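You operate a simulated robot arm through the tools that you are given. There is no shell and no other tool. Be economical: measure what you need, move in short steps, check, and stop when the job is done.

You are at the controls of a simulated robot arm. One attempt, no reset.

Task
Move both old weights from the impeller on the balancer to the weights plate.
Fine: brake on before they come off; then shut the guard and release the brake.

It is judged by the outcome, as a careful person would: the job done as asked, and still so three seconds after it is handed in. It fails if anything else is knocked over, pushed out of place, dropped, spilled or broken.

Robot
A 6-joint arm with a two-finger parallel gripper, fixed in place. Base frame: the origin is at the foot of the arm, x ahead of it, y to its left, z up; the work surface is at about z = 952. Lengths are in mm, angles in rad, forces in N, time in s.
With the tool pointing down near the work surface it reaches from about 220 to 660 mm from the base axis. Its first joint turns from -1.152 to 1.152 rad. Payload 2.9 kg.
The TCP is the grasp point between the finger pads, 30 mm short of the fingertips. In the tool frame z runs along the fingers and y along their closing line. The gripper opens to 110 mm. The fingers are 20 mm wide and 10 mm thick; the gripper's body (48 by 112 mm) begins 55 mm behind the TCP.
Orientation is told as [roll, pitch, yaw] about the base's x, y, z axes, in that order, counted from this pose: with the fingers straight down and closing along the base's y, the tool's x points along the base's -x, its y along +y and its z along -z.

Tools
- The arm moves only by the tool arm_command. Its argument "moves" is a list that holds one entry, the list of rows, each a list of 7 numbers: the shift along the tool's x, y, z in mm, then the turn, a rotation vector about the tool's x, y, z in rad, then the finger opening in mm, from 0 to 110. In form: [[[dx, dy, dz, wx, wy, wz, claw], ...]]. A call has 1 to 20 rows; each row is the pose to reach, as a shift and turn from the pose commanded when the call began, along the tool's axes at that moment. Rows are played at 5 a second. More than 50 mm and 0.15 rad between two rows, or a gripper value outside its range, and nothing of the call is played. Where a pose cannot be reached the arm comes as near as it can. A force on the tool above 90 N (or 10 N above the force at the start of the call, whichever is more), or a blocked arm, ends the call early, and 0.2 s more pass. Each finger travels about 108 mm/s and halts on what it meets, pressing with about 38 N; the grip force reading is that of the motor and also rises with nothing between the fingers. The clock runs only during rows and for 0.2 s after the last one: add rows that repeat a pose to give the fingers time. It gives the time, the measured TCP pose, the force on the tool (base axes), the opening and the grip force at its end, in the units of the frame above (readings bear some noise), with the torque about the TCP (base axes, N m) and any sound that the robot's microphone picked up, and new pictures: "show" is both (left out), scene, wrist or none.
- Cameras (640 x 400 px; columns grow to the right, rows downward): "scene" is fixed at [83.3, 436.4, 1388.5]; the picture's right is [-0.71, -0.70, 0.00], its down [-0.38, 0.38, -0.84] and it looks along [0.59, -0.60, -0.54] (base axes); focal length 329 px, centre (320, 200). "wrist" rides on the gripper at [72, 17, -103] in the tool frame; the picture's right is [-0.23, 0.97, 0.00], its down [-0.76, -0.18, -0.62] and it looks along [-0.61, -0.14, 0.78] (tool axes); focal length 222 px, centre (320, 200). There is no depth. A picture from a camera that has moved, and an enlarged one, comes with that camera's place and axes in the base frame and with its lens.
- enlarge(camera, box): a new picture of the part [left, top, right, bottom] of that camera's present view, enlarged. The clock stands still meanwhile.
- job_done(): hands the job in; it is judged then, once.

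Work in short steps. Places have to be worked out from the pictures, the camera data and where the tool is seen: move nearer, look again, correct. Check each grasp and each placing, and mend what went wrong. You have 120 turns and 200 pictures in all, those below and enlarged ones among them. Open the gripper and draw the arm clear of the work before you hand the job in, unless the task says otherwise; then end with one line.

The tools are called as name(argument=value, ...) on one line, values as JSON. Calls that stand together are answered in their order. arm_command: Moves the arm, as the interface text tells. Its arguments: {"type":"object","properties":{"moves":{"type":"array","items":{"type":"array","items":{"type":"array","items":{"type":"number"}}}},"show":{"type":"string","enum":["both","scene","wrist","none"]}},"required":["moves"]} The other tools are called the same way: enlarge (camera, box) takes an enlarged picture of a part of a camera's view; job_done () hands the job in.

At the start:

```text
time_s: 0.0
ee_pos: [452.4, -94.3, 1153.7]
ee_rot: [0.0, -0.001, 0.001]
contact_force: [-0.5, 0.9, 0.1]
ft_torque: [-0.01, -0.02, 0.03]
grip_width: 110.0
grasp_force: 0.1
```

scene: 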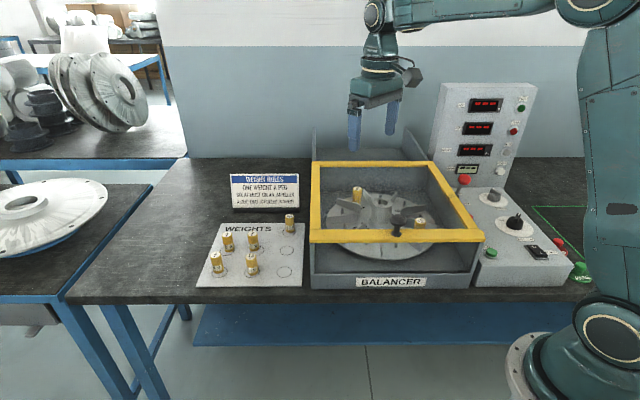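
wrist: 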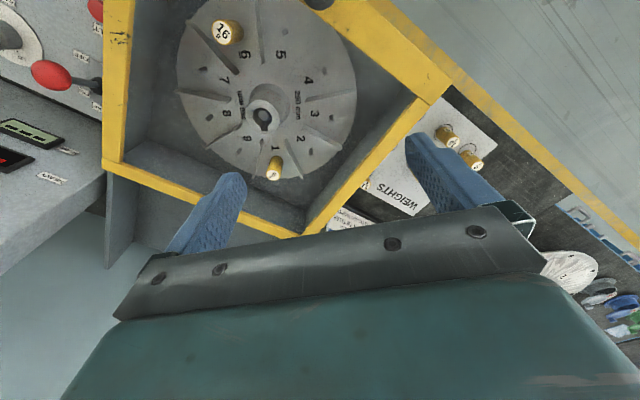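

I start by inspecting the scene details: controls, sign, plate and balancer.

enlarge(camera="scene", box=[420, 80, 600, 290])

enlarge(camera="scene", box=[190, 165, 320, 295])

enlarge(camera="scene", box=[300, 130, 490, 295])

enlarge(camera="wrist", box=[0, 0, 360, 240])

```text
1.90 times, centred on (510, 185) of scene
camera zoom: at [83.3, 436.4, 1388.5], right [-0.71, -0.7, 0.0], down [-0.38, 0.38, -0.84], along [0.59, -0.6, -0.54], focal length 626 px, centre (-42, 229)
```

zoom: 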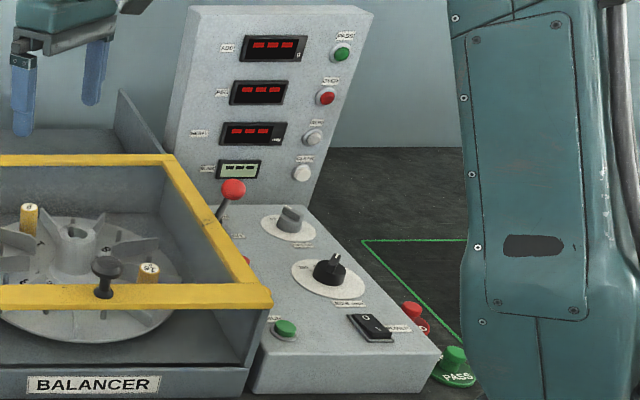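

```text
3.08 times, centred on (255, 230) of scene
camera zoom: at [83.3, 436.4, 1388.5], right [-0.71, -0.7, 0.0], down [-0.38, 0.38, -0.84], along [0.59, -0.6, -0.54], focal length 1012 px, centre (520, 108)
```

zoom: 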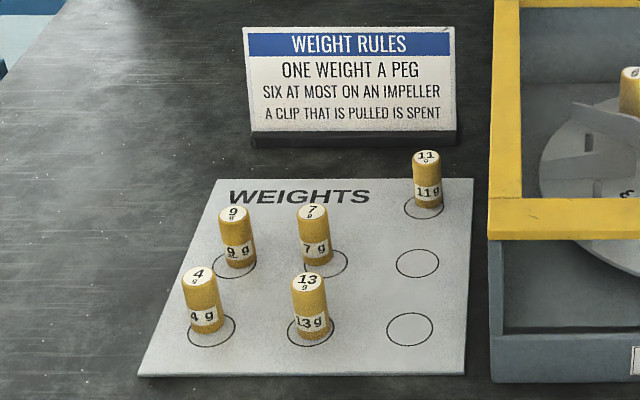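

```text
2.42 times, centred on (395, 212) of scene
camera zoom: at [83.3, 436.4, 1388.5], right [-0.71, -0.7, 0.0], down [-0.38, 0.38, -0.84], along [0.59, -0.6, -0.54], focal length 797 px, centre (138, 170)
```

zoom: 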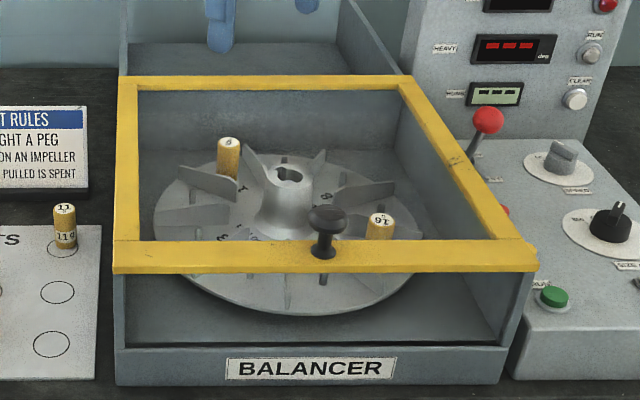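

```text
1.67 times, centred on (180, 120) of wrist
camera zoom: at [380.1, -77.6, 1258.9], right [0.23, 0.97, 0.0], down [0.76, -0.18, 0.62], along [0.61, -0.14, -0.78], focal length 370 px, centre (553, 333)
```

zoom: 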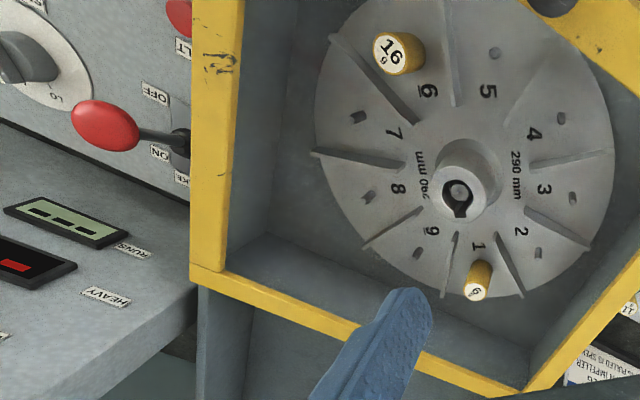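

Triangulation between the two cameras is not clear on heights, so I shift 100 mm in +y (clear air) for a parallax view.

arm_command(moves=[[[0, 50, 0, 0, 0, 0, 110], [0, 100, 0, 0, 0, 0, 110], [0, 100, 0, 0, 0, 0, 110]]])

```text
time_s: 0.8
ee_pos: [450.6, 6.1, 1155.5]
ee_rot: [0.0, 0.0, -0.001]
contact_force: [-0.2, 0.1, -0.6]
ft_torque: [0.01, 0.04, -0.01]
grip_width: 109.8
grasp_force: 0.1
camera wrist: at [378.5, 24.1, 1261.1], right [0.23, 0.97, 0.0], down [0.76, -0.18, 0.62], along [0.61, -0.14, -0.78], focal length 222 px, centre (320, 200)
```

scene: 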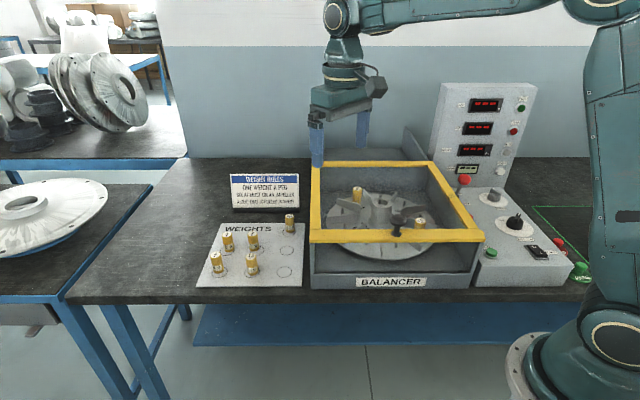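
wrist: 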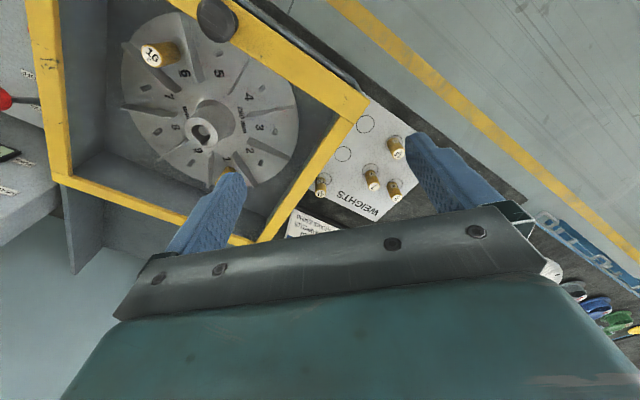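

The parallax puts the plate at about z≈800 and the impeller hub top at about z≈925. Next I enlarge the guard, knob and lever.

enlarge(camera="wrist", box=[0, 0, 400, 250])

enlarge(camera="scene", box=[440, 150, 520, 200])

enlarge(camera="scene", box=[370, 110, 490, 250])

```text
1.60 times, centred on (200, 125) of wrist
camera zoom: at [378.5, 24.1, 1261.1], right [0.23, 0.97, 0.0], down [0.76, -0.18, 0.62], along [0.61, -0.14, -0.78], focal length 355 px, centre (512, 320)
```

zoom: 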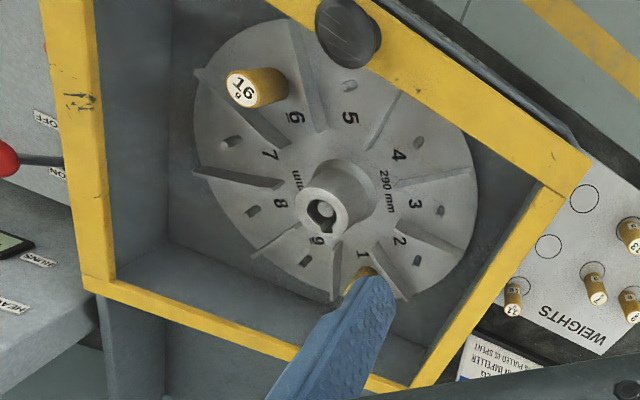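

```text
8.00 times, centred on (480, 175) of scene
camera zoom: at [83.3, 436.4, 1388.5], right [-0.71, -0.7, 0.0], down [-0.38, 0.38, -0.84], along [0.59, -0.6, -0.54], focal length 2630 px, centre (-960, 400)
```

zoom: 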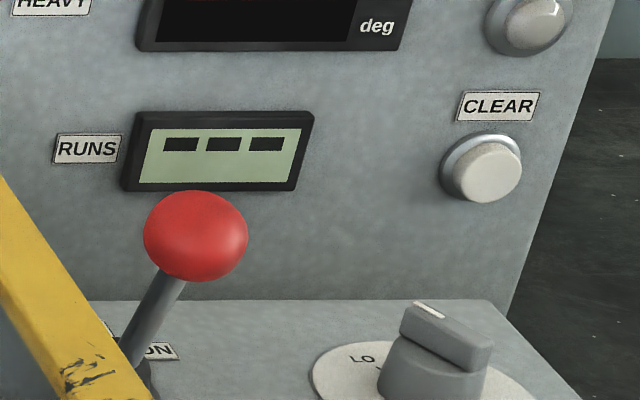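

```text
2.86 times, centred on (430, 180) of scene
camera zoom: at [83.3, 436.4, 1388.5], right [-0.71, -0.7, 0.0], down [-0.38, 0.38, -0.84], along [0.59, -0.6, -0.54], focal length 939 px, centre (6, 257)
```

zoom: 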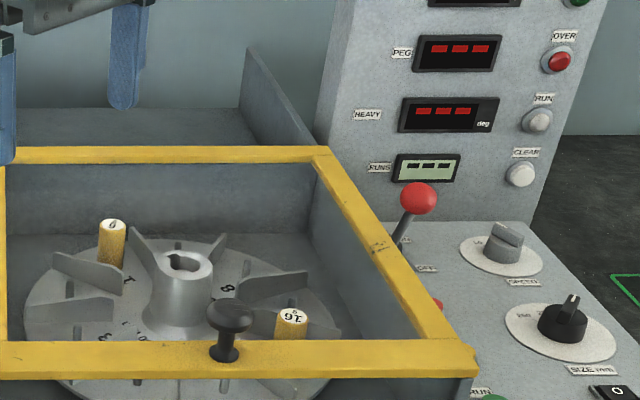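

I move over toward the console, staying high and clear of the upright panel, to see the lever and its labels.

arm_command(moves=[[[20, -45, -10, 0, 0, 0, 110], [40, -90, -20, 0, 0, 0, 110], [60, -135, -30, 0, 0, 0, 110], [80, -180, -40, 0, 0, 0, 110], [100, -225, -50, 0, 0, 0, 110], [120, -260, -60, 0, 0, 0, 110], [120, -260, -60, 0, 0, 0, 110]]])

```text
refused: row 1 steps farther than a row can; nothing moved
```

The first step was slightly too long; I use shorter rows.

arm_command(moves=[[[17, -37, -9, 0, 0, 0, 110], [34, -74, -18, 0, 0, 0, 110], [51, -111, -27, 0, 0, 0, 110], [68, -148, -36, 0, 0, 0, 110], [85, -185, -45, 0, 0, 0, 110], [102, -222, -54, 0, 0, 0, 110], [120, -260, -60, 0, 0, 0, 110], [120, -260, -60, 0, 0, 0, 110]]])

```text
time_s: 2.6
ee_pos: [333.1, -253.4, 1215.6]
ee_rot: [0.0, 0.0, -0.001]
contact_force: [0.4, -0.5, 0.5]
ft_torque: [0.02, -0.03, 0.05]
grip_width: 110.1
grasp_force: 0.0
camera wrist: at [259.9, -236.5, 1319.5], right [0.23, 0.97, 0.0], down [0.76, -0.18, 0.62], along [0.61, -0.14, -0.78], focal length 222 px, centre (320, 200)
```

scene: 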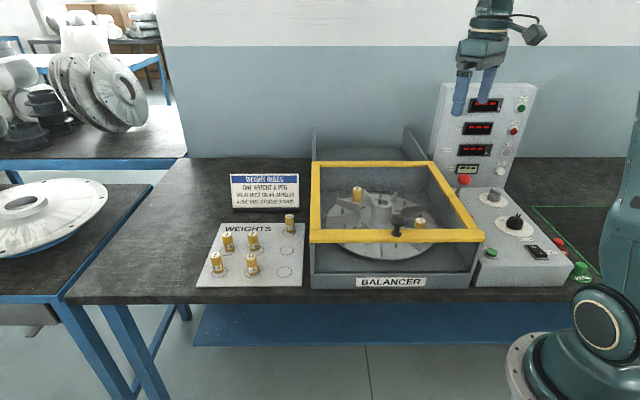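
wrist: 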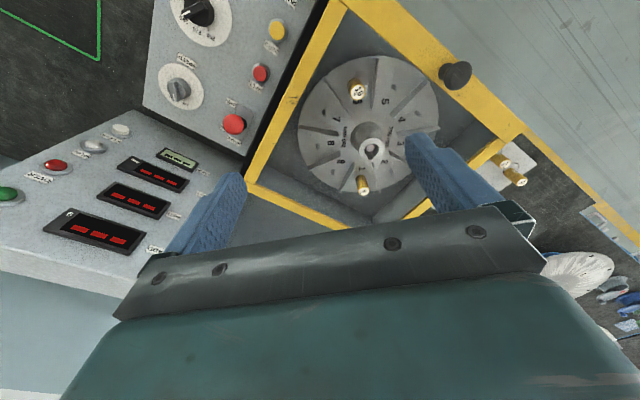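

enlarge(camera="wrist", box=[180, 0, 340, 200])

enlarge(camera="wrist", box=[205, 80, 285, 140])

enlarge(camera="scene", box=[430, 60, 540, 200])

enlarge(camera="wrist", box=[240, 0, 540, 230])

```text
2.00 times, centred on (260, 100) of wrist
camera zoom: at [259.9, -236.5, 1319.5], right [0.23, 0.97, 0.0], down [0.76, -0.18, 0.62], along [0.61, -0.14, -0.78], focal length 444 px, centre (440, 400)
```

zoom: 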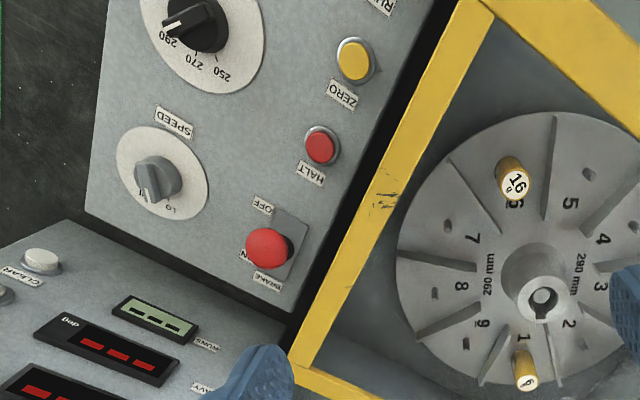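

```text
6.67 times, centred on (245, 110) of wrist
camera zoom: at [259.9, -236.5, 1319.5], right [0.23, 0.97, 0.0], down [0.76, -0.18, 0.62], along [0.61, -0.14, -0.78], focal length 1481 px, centre (820, 800)
```

zoom: 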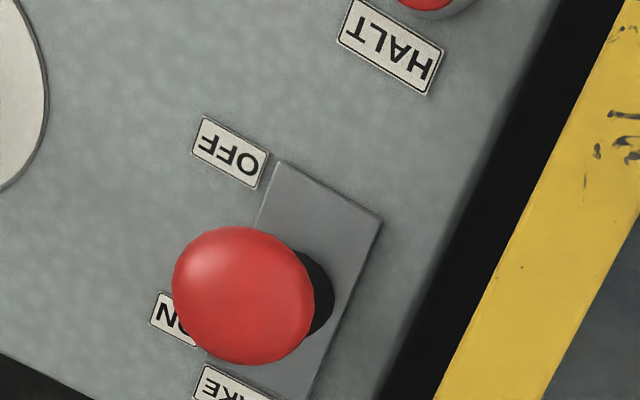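

```text
2.86 times, centred on (485, 130) of scene
camera zoom: at [83.3, 436.4, 1388.5], right [-0.71, -0.7, 0.0], down [-0.38, 0.38, -0.84], along [0.59, -0.6, -0.54], focal length 939 px, centre (-151, 400)
```

zoom: 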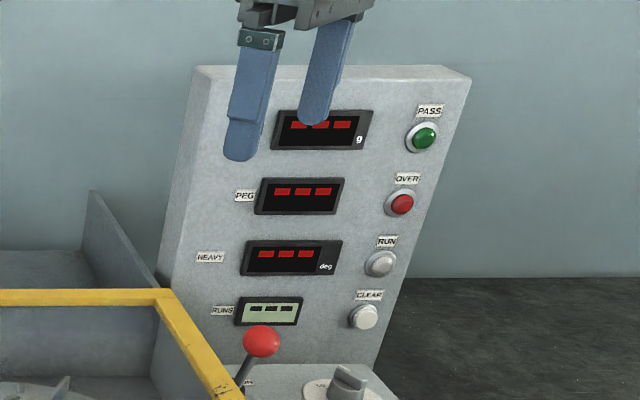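

```text
1.74 times, centred on (390, 115) of wrist
camera zoom: at [259.9, -236.5, 1319.5], right [0.23, 0.97, 0.0], down [0.76, -0.18, 0.62], along [0.61, -0.14, -0.78], focal length 386 px, centre (198, 348)
```

zoom: 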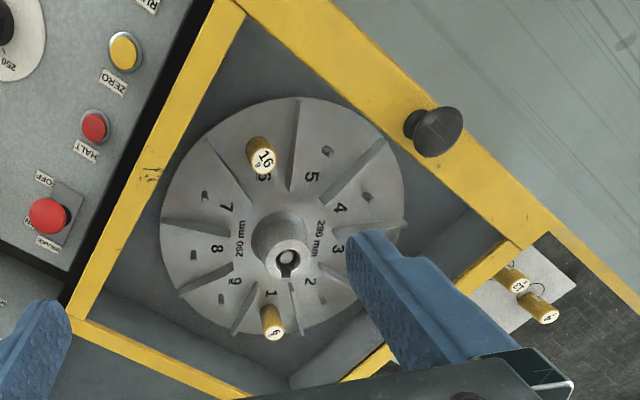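

The BRAKE lever stands OFF: its ball leans toward the near side at about (359,-412,943), and ON is at the far end. I go to the near side of the ball, turned so the camera looks along the lever's travel, with the fingers nearly closed.

arm_command(moves=[[[3, -17, 17, 0, 0, 0.13, 90], [6, -34, 34, 0, 0, 0.26, 70], [9, -51, 51, 0, 0, 0.39, 50], [12, -68, 68, 0, 0, 0.52, 40], [15, -85, 85, 0, 0, 0.65, 30], [18, -112, 110, 0, 0, 0.76, 16], [18, -112, 110, 0, 0, 0.76, 16], [18, -112, 110, 0, 0, 0.76, 16]]])

```text
time_s: 4.4
ee_pos: [314.9, -367.9, 1103.2]
ee_rot: [0.0, -0.001, -0.762]
contact_force: [-0.1, 0.6, 0.2]
ft_torque: [0.0, -0.03, 0.02]
grip_width: 16.2
grasp_force: 0.1
camera wrist: at [273.7, -304.6, 1208.1], right [0.84, 0.55, 0.0], down [0.43, -0.65, 0.62], along [0.34, -0.52, -0.78], focal length 222 px, centre (320, 200)
```

scene: 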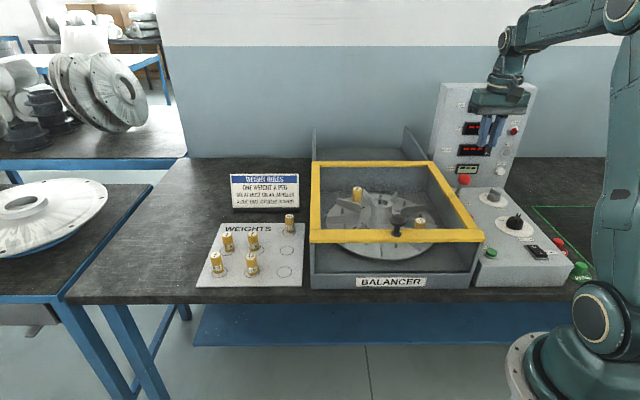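
wrist: 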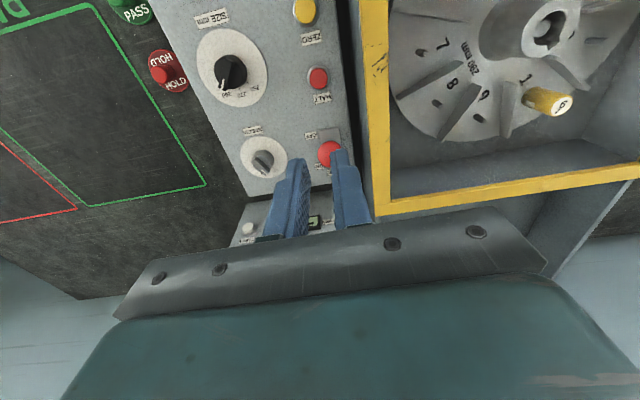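

The ball lies straight ahead along −tool x by about 59 mm. I lower on its near side, leaving a gap of about 20 mm.

arm_command(moves=[[[-5, 0, 40, 0, 0, 0, 16], [-12, 0, 80, 0, 0, 0, 16], [-12, 0, 115, 0, 0, 0, 16], [-12, 0, 148, 0, 0, 0, 16], [-12, 0, 148, 0, 0, 0, 16]]])

```text
time_s: 5.6
ee_pos: [322.4, -374.2, 953.6]
ee_rot: [0.0, 0.001, -0.758]
contact_force: [0.0, 0.5, 0.1]
ft_torque: [0.03, -0.01, -0.02]
grip_width: 15.9
grasp_force: 0.0
camera wrist: at [281.2, -312.7, 1059.6], right [0.84, 0.55, 0.0], down [0.43, -0.65, 0.62], along [0.34, -0.52, -0.78], focal length 222 px, centre (320, 200)
```

scene: 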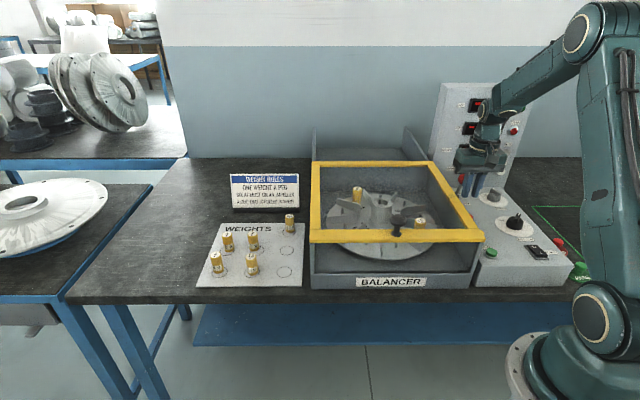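
wrist: 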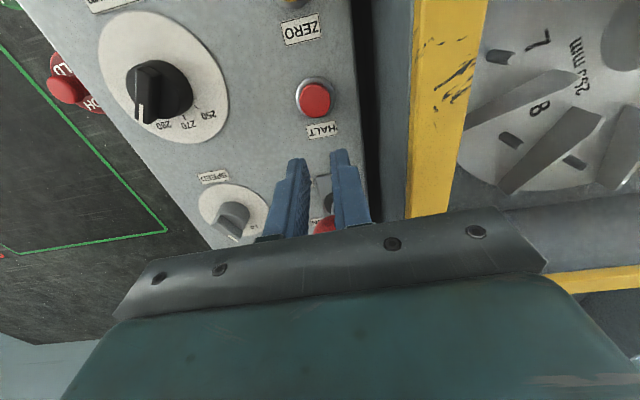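

The ball shows between the fingers, straight ahead. I push it along the slot direction in small steps.

arm_command(moves=[[[-8, 0, 0, 0, 0, 0, 16], [-16, 0, 0, 0, 0, 0, 16], [-24, 0, 0, 0, 0, 0, 16], [-32, 0, 0, 0, 0, 0, 16], [-40, 0, 0, 0, 0, 0, 16], [-48, 0, 0, 0, 0, 0, 16], [-56, 0, 0, 0, 0, 0, 16], [-64, 0, 0, 0, 0, 0, 16]]])

```text
time_s: 7.4
ee_pos: [371.2, -418.5, 955.9]
ee_rot: [-0.001, 0.0, -0.76]
contact_force: [0.0, 0.3, 0.5]
ft_torque: [-0.01, -0.04, -0.01]
grip_width: 16.4
grasp_force: 0.5
camera wrist: at [329.3, -356.4, 1060.5], right [0.84, 0.55, 0.0], down [0.43, -0.65, 0.62], along [0.34, -0.52, -0.78], focal length 222 px, centre (320, 200)
```

scene: 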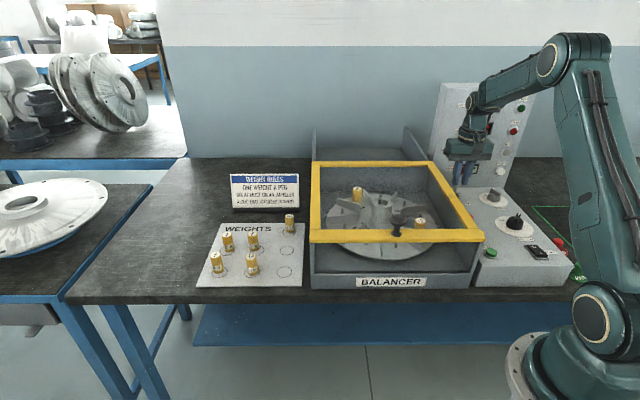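
wrist: 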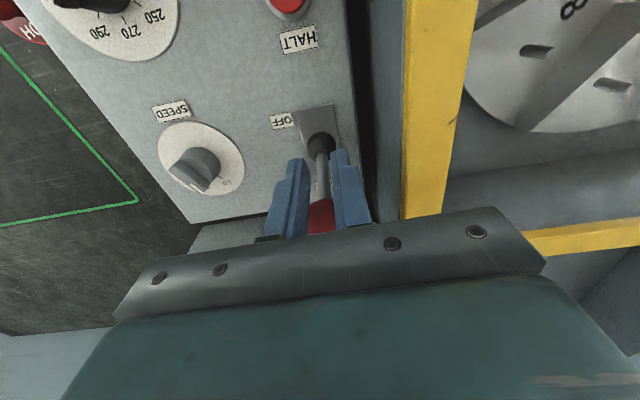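

The lever now leans away from its pivot toward ON with almost no force; I push a little further to be sure it is at its stop.

arm_command(moves=[[[-6, 0, 0, 0, 0, 0, 16], [-12, 0, 0, 0, 0, 0, 16], [-18, 0, 0, 0, 0, 0, 16]]], show="wrist")

enlarge(camera="scene", box=[430, 130, 530, 210])

```text
time_s: 8.2
ee_pos: [384.0, -430.6, 956.3]
ee_rot: [-0.001, 0.0, -0.759]
contact_force: [-2.2, 1.2, 0.9]
ft_torque: [0.01, 0.02, -0.03]
grip_width: 16.0
grasp_force: 0.2
camera wrist: at [343.0, -369.2, 1060.5], right [0.84, 0.55, 0.0], down [0.43, -0.65, 0.62], along [0.34, -0.52, -0.78], focal length 222 px, centre (320, 200)
```

wrist: 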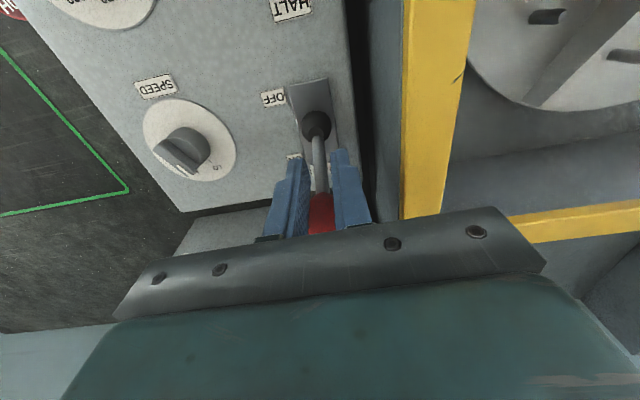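

```text
5.00 times, centred on (480, 170) of scene
camera zoom: at [83.3, 436.4, 1388.5], right [-0.71, -0.7, 0.0], down [-0.38, 0.38, -0.84], along [0.59, -0.6, -0.54], focal length 1644 px, centre (-480, 350)
```

zoom: 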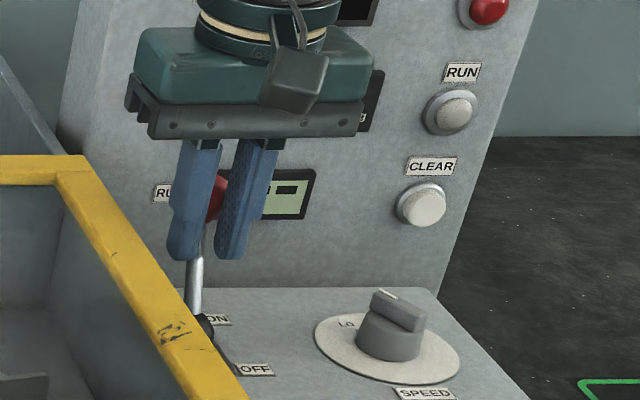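

The lever leans about 30 mm past the pivot with 2.5 N. I press further to find the stop.

arm_command(moves=[[[-4, 0, 0, 0, 0, 0, 16], [-8, 0, 0, 0, 0, 0, 16], [-12, 0, 0, 0, 0, 0, 16]]], show="wrist")

```text
time_s: 9.0
ee_pos: [385.6, -435.0, 954.2]
ee_rot: [0.002, 0.024, -0.766]
contact_force: [-47.1, 25.8, 1.6]
ft_torque: [-0.21, -0.07, -0.25]
grip_width: 19.3
grasp_force: 45.3
camera wrist: at [346.6, -375.2, 1060.1], right [0.84, 0.54, 0.0], down [0.44, -0.67, 0.6], along [0.33, -0.51, -0.8], focal length 222 px, centre (320, 200)
```

wrist: 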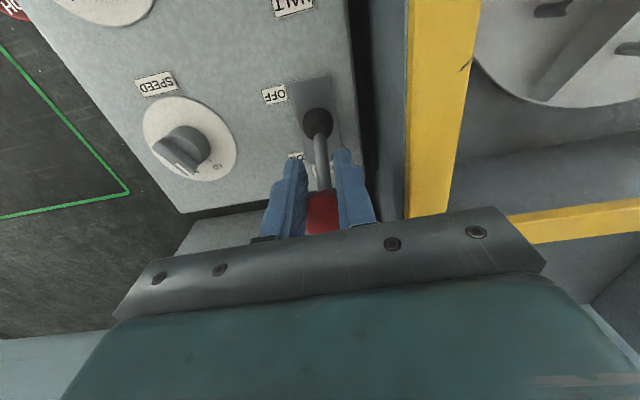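

The force rise shows the lever is at its hard stop, which is ON. I back off and rise to check that it stays there.

arm_command(moves=[[[20, 0, 0, 0, 0, 0, 16], [50, 0, 0, 0, 0, 0, 16], [60, 0, -45, 0, 0, 0, 16], [60, 0, -90, 0, 0, 0, 16], [60, 0, -130, 0, 0, 0, 16], [60, 0, -130, 0, 0, 0, 16]]])

enlarge(camera="scene", box=[430, 130, 530, 210])

```text
time_s: 10.4
ee_pos: [347.3, -398.0, 1087.5]
ee_rot: [0.001, 0.001, -0.759]
contact_force: [-0.4, -0.6, 0.3]
ft_torque: [-0.03, -0.03, 0.03]
grip_width: 15.7
grasp_force: 0.1
camera wrist: at [305.2, -335.8, 1191.7], right [0.84, 0.55, 0.0], down [0.43, -0.65, 0.62], along [0.34, -0.52, -0.78], focal length 222 px, centre (320, 200)
```

scene: 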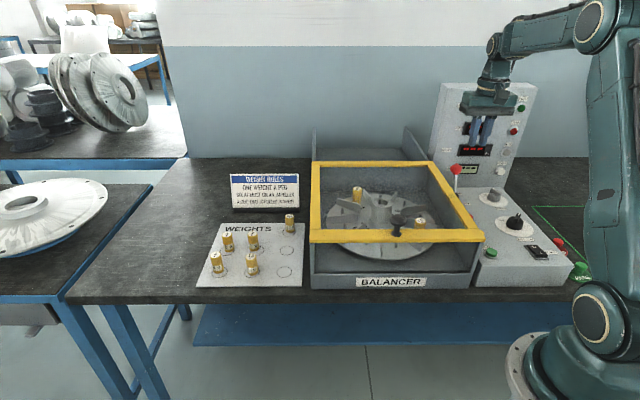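
wrist: 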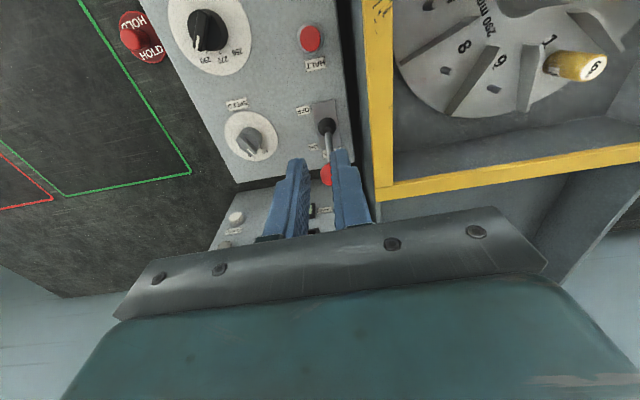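

```text
5.00 times, centred on (480, 170) of scene
camera zoom: at [83.3, 436.4, 1388.5], right [-0.71, -0.7, 0.0], down [-0.38, 0.38, -0.84], along [0.59, -0.6, -0.54], focal length 1644 px, centre (-480, 350)
```

zoom: 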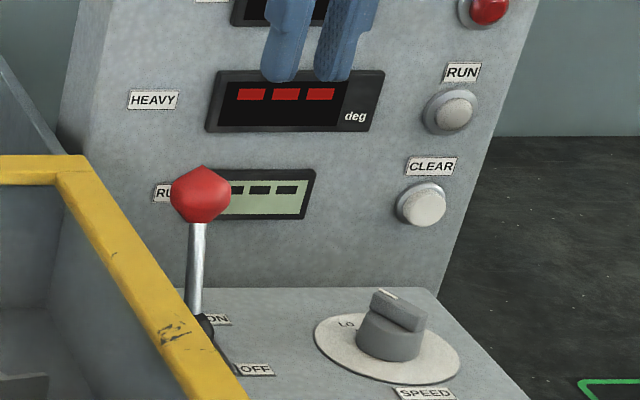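

The brake is ON and holding. Next I move to the near side of the guard knob, still high, to look at it.

arm_command(moves=[[[32, 27, 0, 0, 0, 0, 16], [64, 54, 0, 0, 0, 0, 16], [96, 82, 0, 0, 0, 0, 16], [128, 110, 0, 0, 0, 0, 16], [160, 137, 0, 0, 0, 0, 16], [192, 164, 0, 0, 0, 0, 16], [224, 192, 0, 0, 0, 0, 16], [256, 220, 0, 0, 0, 0, 16], [284, 245, 0, 0, 0, 0, 16], [284, 245, 0, 0, 0, 0, 16]]])

```text
time_s: 12.6
ee_pos: [309.9, -26.7, 1087.3]
ee_rot: [-0.001, -0.001, -0.759]
contact_force: [0.1, -0.5, 0.6]
ft_torque: [-0.04, 0.02, -0.02]
grip_width: 16.2
grasp_force: 0.3
camera wrist: at [269.1, 36.6, 1191.0], right [0.84, 0.55, 0.0], down [0.43, -0.65, 0.62], along [0.34, -0.52, -0.78], focal length 222 px, centre (320, 200)
```

scene: 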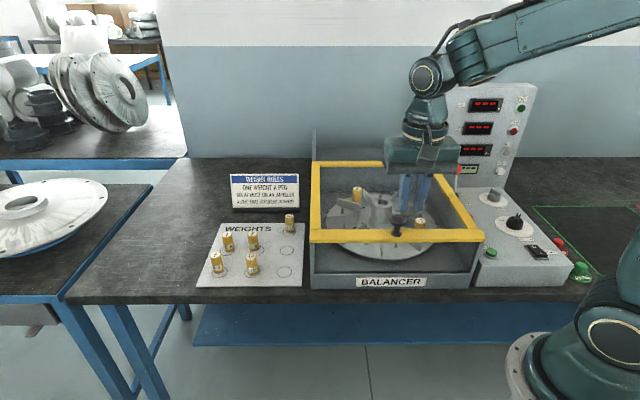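
wrist: 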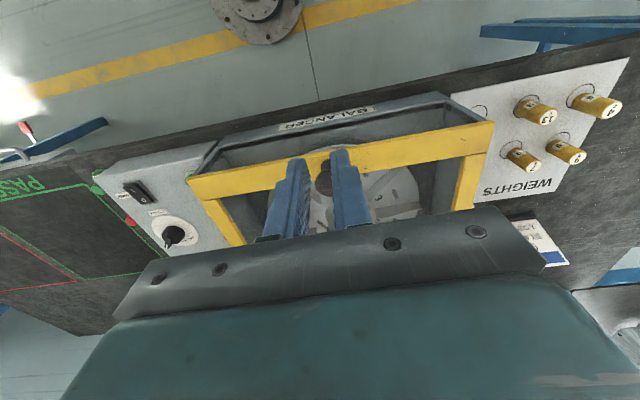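

The knob head shows between the fingers, at about (350,-71) and z≈990. I lower to z≈993 on its near side.

arm_command(moves=[[[-6, -2, 35, 0, 0, 0, 16], [-6, -2, 70, 0, 0, 0, 16], [-6, -2, 94, 0, 0, 0, 16], [-6, -2, 94, 0, 0, 0, 16]]])

enlarge(camera="scene", box=[360, 160, 460, 260])

```text
time_s: 13.6
ee_pos: [313.7, -30.6, 992.6]
ee_rot: [-0.001, 0.0, -0.758]
contact_force: [-0.1, 0.0, 0.3]
ft_torque: [0.01, 0.01, -0.01]
grip_width: 16.1
grasp_force: 0.1
camera wrist: at [272.5, 31.6, 1097.9], right [0.84, 0.55, 0.0], down [0.43, -0.65, 0.62], along [0.34, -0.52, -0.78], focal length 222 px, centre (320, 200)
```

scene: 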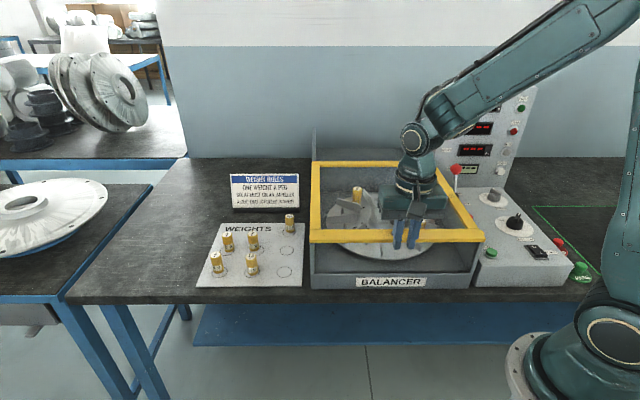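
wrist: 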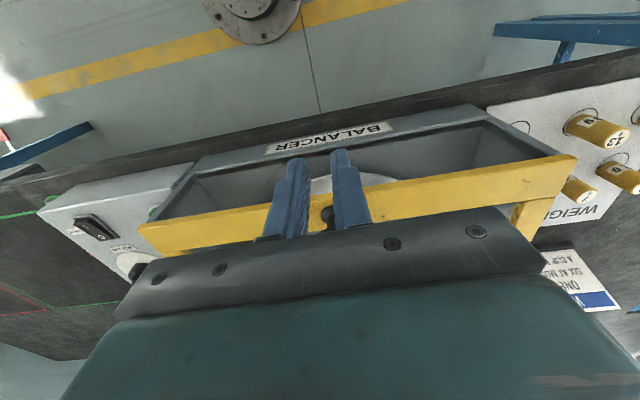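

```text
4.00 times, centred on (410, 210) of scene
camera zoom: at [83.3, 436.4, 1388.5], right [-0.71, -0.7, 0.0], down [-0.38, 0.38, -0.84], along [0.59, -0.6, -0.54], focal length 1315 px, centre (-40, 160)
```

zoom: 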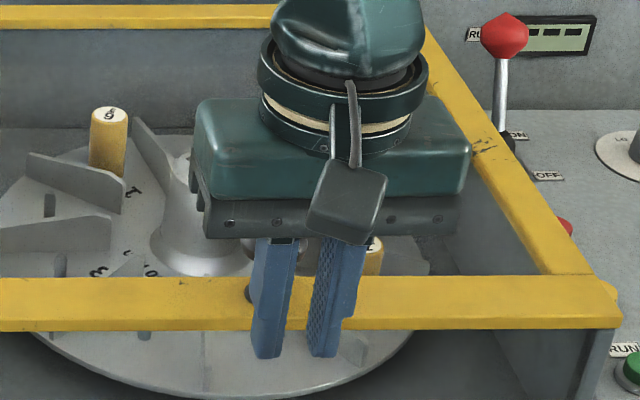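

The knob is about 5 mm to the +y tool side. I correct that and push forward gently.

arm_command(moves=[[[-6, 5, 0, 0, 0, 0, 16], [-14, 5, 0, 0, 0, 0, 16], [-22, 5, 0, 0, 0, 0, 16], [-30, 5, 0, 0, 0, 0, 16], [-38, 5, 0, 0, 0, 0, 16], [-46, 5, 0, 0, 0, 0, 16], [-54, 5, 0, 0, 0, 0, 16]]])

enlarge(camera="scene", box=[300, 110, 500, 260])

```text
time_s: 15.2
ee_pos: [357.4, -65.2, 991.1]
ee_rot: [-0.001, 0.0, -0.761]
contact_force: [-1.5, -0.1, -0.4]
ft_torque: [-0.03, 0.01, -0.03]
grip_width: 16.5
grasp_force: 0.6
camera wrist: at [315.1, -3.0, 1097.1], right [0.84, 0.55, 0.0], down [0.43, -0.65, 0.62], along [0.34, -0.52, -0.78], focal length 222 px, centre (320, 200)
```

scene: 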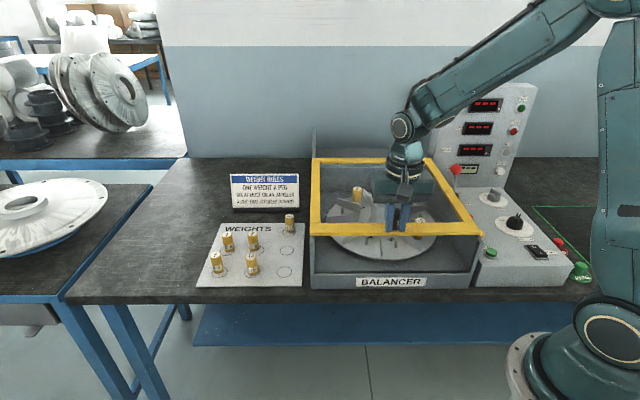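
wrist: 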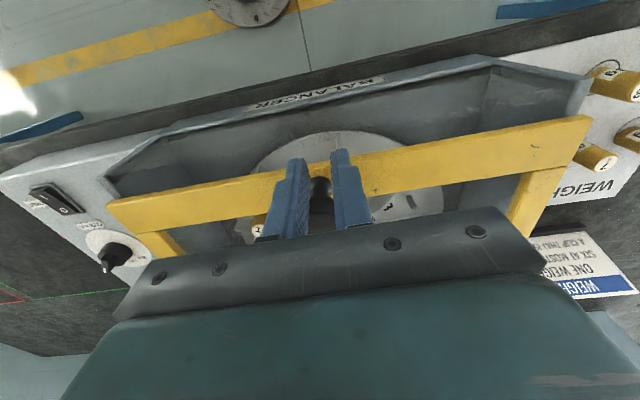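

```text
2.67 times, centred on (400, 185) of scene
camera zoom: at [83.3, 436.4, 1388.5], right [-0.71, -0.7, 0.0], down [-0.38, 0.38, -0.84], along [0.59, -0.6, -0.54], focal length 877 px, centre (107, 240)
```

zoom: 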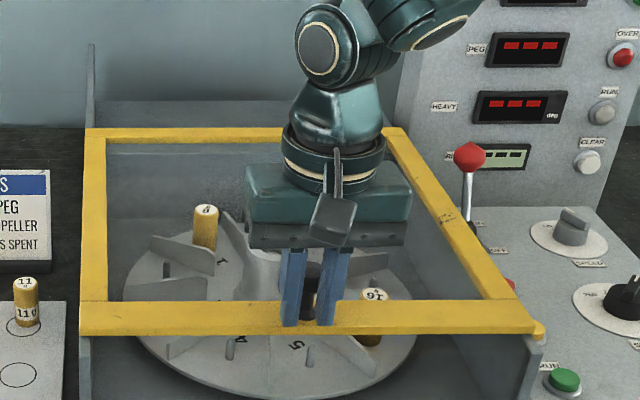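

The guard slides back freely. I keep pushing along the rails.

arm_command(moves=[[[-12, 0, 0, 0, 0, 0, 16], [-24, 0, 0, 0, 0, 0, 16], [-36, 0, 0, 0, 0, 0, 16], [-48, 0, 0, 0, 0, 0, 16], [-60, 0, 0, 0, 0, 0, 16], [-72, 0, 0, 0, 0, 0, 16], [-84, 0, 0, 0, 0, 0, 16], [-96, 0, 0, 0, 0, 0, 16], [-108, 0, 0, 0, 0, 0, 16], [-120, 0, 0, 0, 0, 0, 16], [-132, 0, 0, 0, 0, 0, 16], [-144, 0, 0, 0, 0, 0, 16], [-156, 0, 0, 0, 0, 0, 16]]])

```text
time_s: 18.0
ee_pos: [470.0, -171.9, 993.0]
ee_rot: [0.001, 0.0, -0.761]
contact_force: [-1.5, 1.2, -0.3]
ft_torque: [0.02, 0.01, -0.02]
grip_width: 16.0
grasp_force: 0.1
camera wrist: at [428.6, -109.4, 1097.3], right [0.84, 0.55, 0.0], down [0.43, -0.65, 0.62], along [0.34, -0.52, -0.78], focal length 222 px, centre (320, 200)
```

scene: 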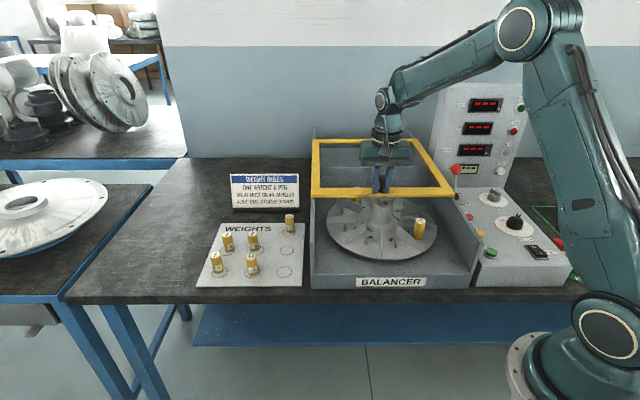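
wrist: 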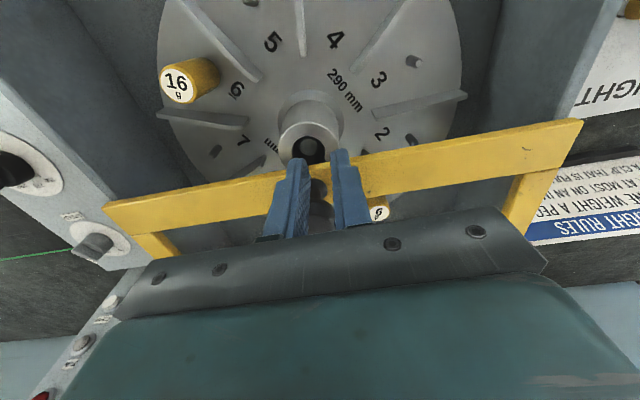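

It is opening well with no trouble. I continue toward the back end of the rails.

arm_command(moves=[[[-12, 0, 0, 0, 0, 0, 16], [-24, 0, 0, 0, 0, 0, 16], [-36, 0, 0, 0, 0, 0, 16], [-48, 0, 0, 0, 0, 0, 16], [-60, 0, 0, 0, 0, 0, 16], [-72, 0, 0, 0, 0, 0, 16], [-84, 0, 0, 0, 0, 0, 16], [-96, 0, 0, 0, 0, 0, 16], [-108, 0, 0, 0, 0, 0, 16]]])

```text
time_s: 20.0
ee_pos: [549.4, -246.9, 992.1]
ee_rot: [0.0, -0.001, -0.758]
contact_force: [0.2, 0.2, -0.8]
ft_torque: [0.02, -0.01, -0.04]
grip_width: 16.2
grasp_force: 0.2
camera wrist: at [507.1, -184.4, 1097.5], right [0.84, 0.55, 0.0], down [0.43, -0.65, 0.62], along [0.34, -0.52, -0.78], focal length 222 px, centre (320, 200)
```

scene: 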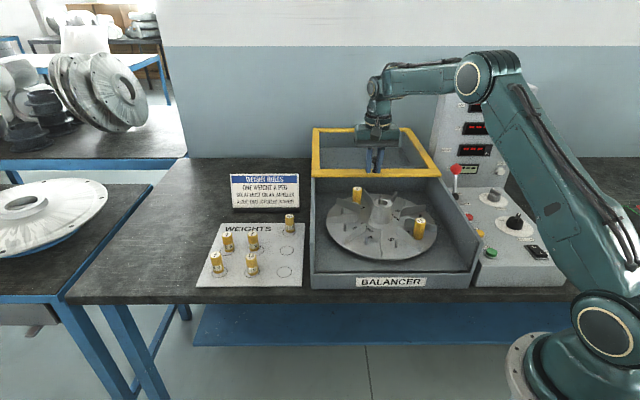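
wrist: 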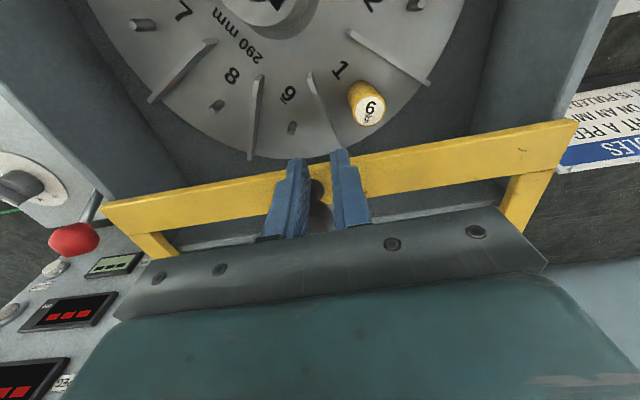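

The impeller is clear of the guard; I push a bit more for hand clearance.

arm_command(moves=[[[-8, 0, 0, 0, 0, 0, 16], [-16, 0, 0, 0, 0, 0, 16], [-24, 0, 0, 0, 0, 0, 16], [-32, 0, 0, 0, 0, 0, 16]]])

```text
time_s: 21.0
ee_pos: [571.5, -269.2, 992.7]
ee_rot: [-0.001, 0.003, -0.761]
contact_force: [-0.4, 1.3, -1.2]
ft_torque: [0.03, 0.0, -0.04]
grip_width: 15.7
grasp_force: 0.0
camera wrist: at [529.8, -207.0, 1097.3], right [0.84, 0.55, 0.0], down [0.43, -0.65, 0.62], along [0.34, -0.52, -0.78], focal length 222 px, centre (320, 200)
```

scene: 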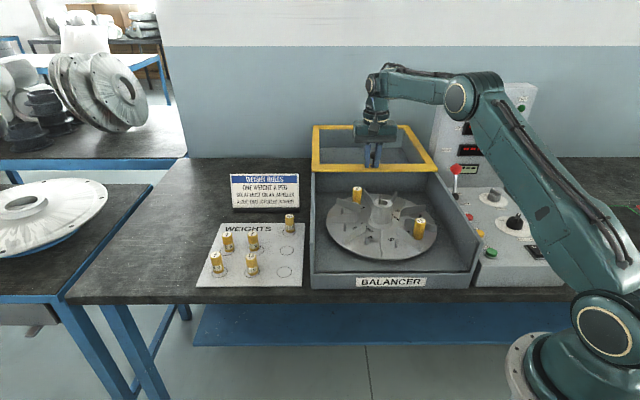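
wrist: 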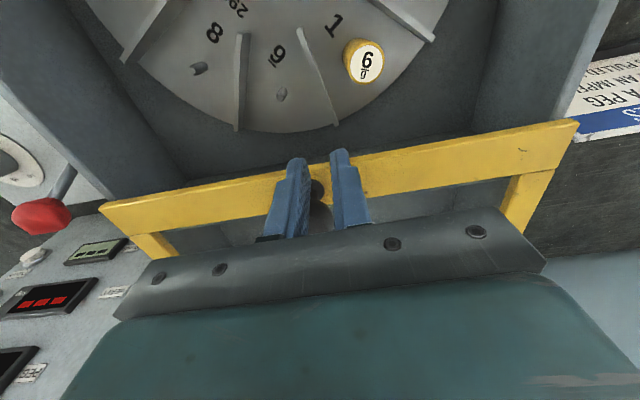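

The guard is wide open. Weight 6's top is at about (571,-208,907) and weight 16's at about (359,-200,908). I back off the knob, rise, open the gripper and hover over weight 6, turned so the hand clears the guard bar.

arm_command(moves=[[[20, 0, 0, 0, 0, 0, 16], [35, 0, -20, 0, 0, 0, 16], [42, 0, -60, 0, 0, 0, 16], [42, 22, -70, 0, 0, 0.1, 40], [42, 44, -70, 0, 0, 0.2, 60], [42, 44, -70, 0, 0, 0.29, 60], [42, 44, -70, 0, 0, 0.29, 60]]])

```text
time_s: 22.6
ee_pos: [571.1, -207.5, 1064.2]
ee_rot: [-0.001, 0.0, -1.051]
contact_force: [-0.6, 0.3, 0.3]
ft_torque: [0.0, 0.01, -0.03]
grip_width: 60.1
grasp_force: 0.1
camera wrist: at [549.4, -136.7, 1167.8], right [0.96, 0.29, 0.0], down [0.22, -0.75, 0.62], along [0.18, -0.6, -0.78], focal length 222 px, centre (320, 200)
```

scene: 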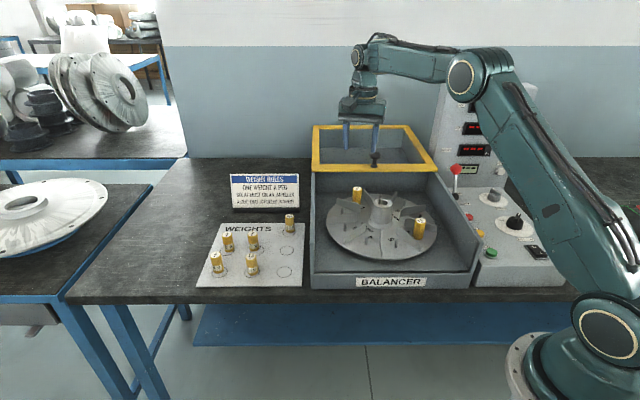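
wrist: 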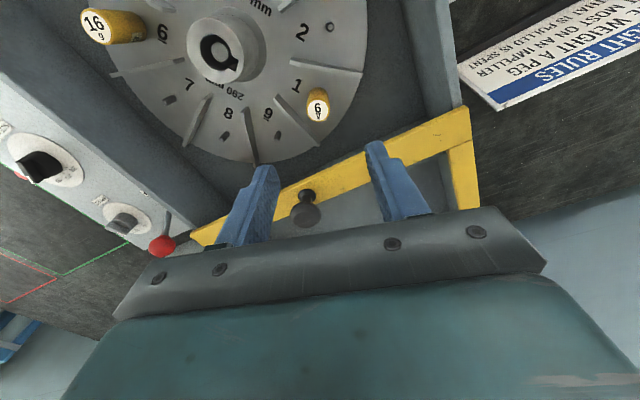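

Weight 6 sits almost directly below. I lower to z≈965 with a 44 mm opening and look again.

arm_command(moves=[[[0, -2, 40, 0, 0, 0, 44], [0, -2, 75, 0, 0, 0, 44], [0, -2, 100, 0, 0, 0, 44], [0, -2, 100, 0, 0, 0, 44]]])

enlarge(camera="wrist", box=[220, 80, 440, 240])

enlarge(camera="scene", box=[310, 130, 440, 230])

```text
time_s: 23.6
ee_pos: [567.9, -208.3, 962.7]
ee_rot: [-0.001, 0.0, -1.05]
contact_force: [0.9, 0.2, 0.2]
ft_torque: [0.02, 0.0, -0.02]
grip_width: 44.0
grasp_force: 0.1
camera wrist: at [546.8, -136.9, 1066.9], right [0.96, 0.29, 0.0], down [0.22, -0.75, 0.62], along [0.18, -0.6, -0.78], focal length 222 px, centre (320, 200)
```

scene: 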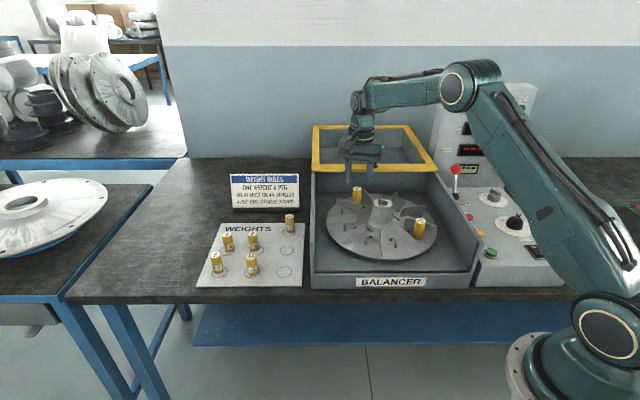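
wrist: 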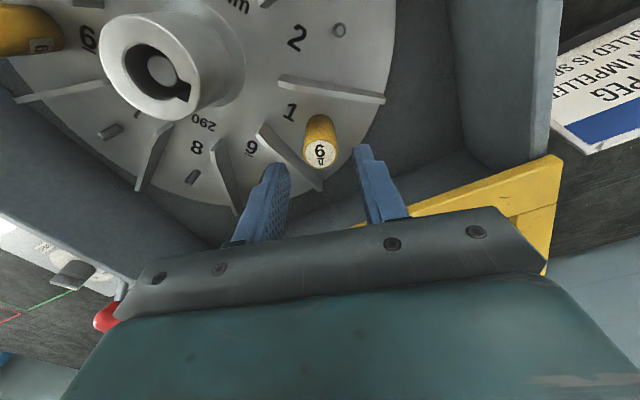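

```text
2.50 times, centred on (330, 160) of wrist
camera zoom: at [546.8, -136.9, 1066.9], right [0.96, 0.29, 0.0], down [0.22, -0.75, 0.62], along [0.18, -0.6, -0.78], focal length 555 px, centre (295, 300)
```

zoom: 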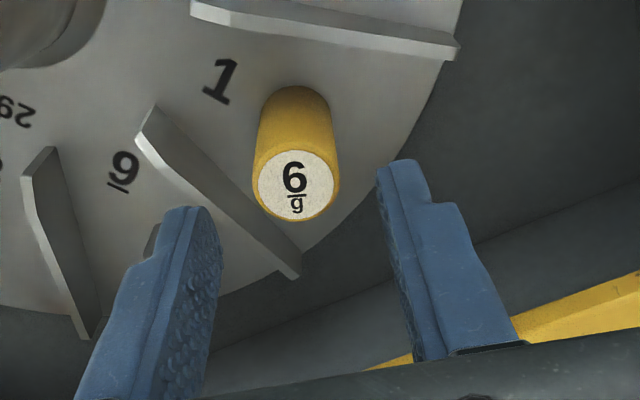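

```text
4.00 times, centred on (375, 180) of scene
camera zoom: at [83.3, 436.4, 1388.5], right [-0.71, -0.7, 0.0], down [-0.38, 0.38, -0.84], along [0.59, -0.6, -0.54], focal length 1315 px, centre (100, 280)
```

zoom: 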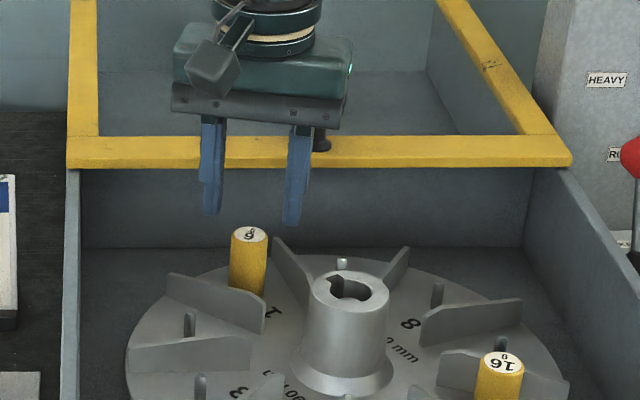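

A vane lies close on the left for this orientation. I turn to close nearly radially (yaw ≈ -1.6) while above the weight, then check.

arm_command(moves=[[[0, 1, -5, 0, 0, 0.14, 44], [0, 1, -5, 0, 0, 0.28, 44], [0, 1, -5, 0, 0, 0.42, 44], [0, 1, -5, 0, 0, 0.55, 44], [0, 1, -5, 0, 0, 0.55, 44]]])

enlarge(camera="wrist", box=[220, 80, 440, 240])

enlarge(camera="scene", box=[310, 130, 440, 230])

```text
time_s: 24.8
ee_pos: [569.3, -207.7, 966.8]
ee_rot: [0.0, -0.001, -1.603]
contact_force: [0.6, -0.4, 0.2]
ft_torque: [0.01, 0.02, 0.01]
grip_width: 44.0
grasp_force: 0.0
camera wrist: at [588.7, -135.6, 1071.7], right [0.97, -0.26, 0.0], down [-0.2, -0.76, 0.62], along [-0.16, -0.6, -0.78], focal length 222 px, centre (320, 200)
```

scene: 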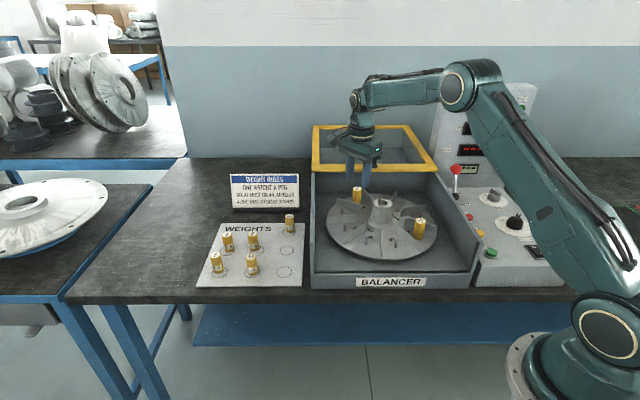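
wrist: 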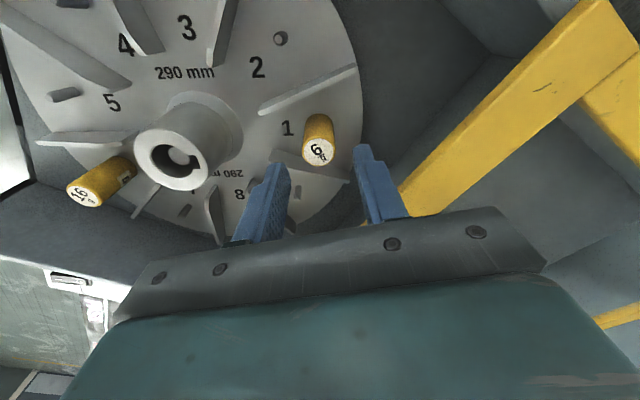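

```text
2.50 times, centred on (330, 160) of wrist
camera zoom: at [588.7, -135.6, 1071.7], right [0.97, -0.26, 0.0], down [-0.2, -0.76, 0.62], along [-0.16, -0.6, -0.78], focal length 555 px, centre (295, 300)
```

zoom: 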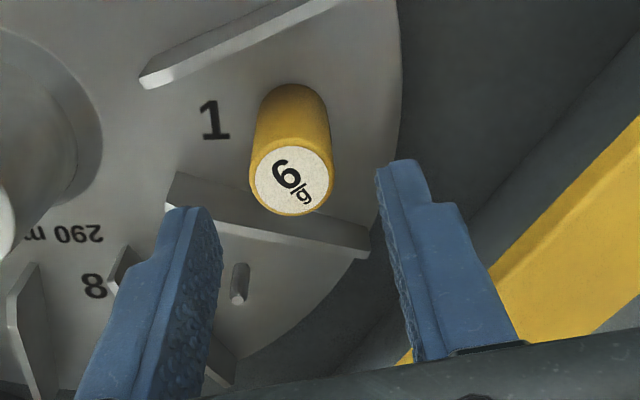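

```text
4.00 times, centred on (375, 180) of scene
camera zoom: at [83.3, 436.4, 1388.5], right [-0.71, -0.7, 0.0], down [-0.38, 0.38, -0.84], along [0.59, -0.6, -0.54], focal length 1315 px, centre (100, 280)
```

zoom: 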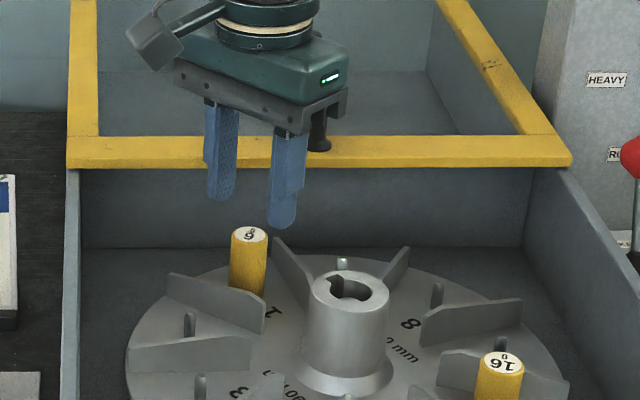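

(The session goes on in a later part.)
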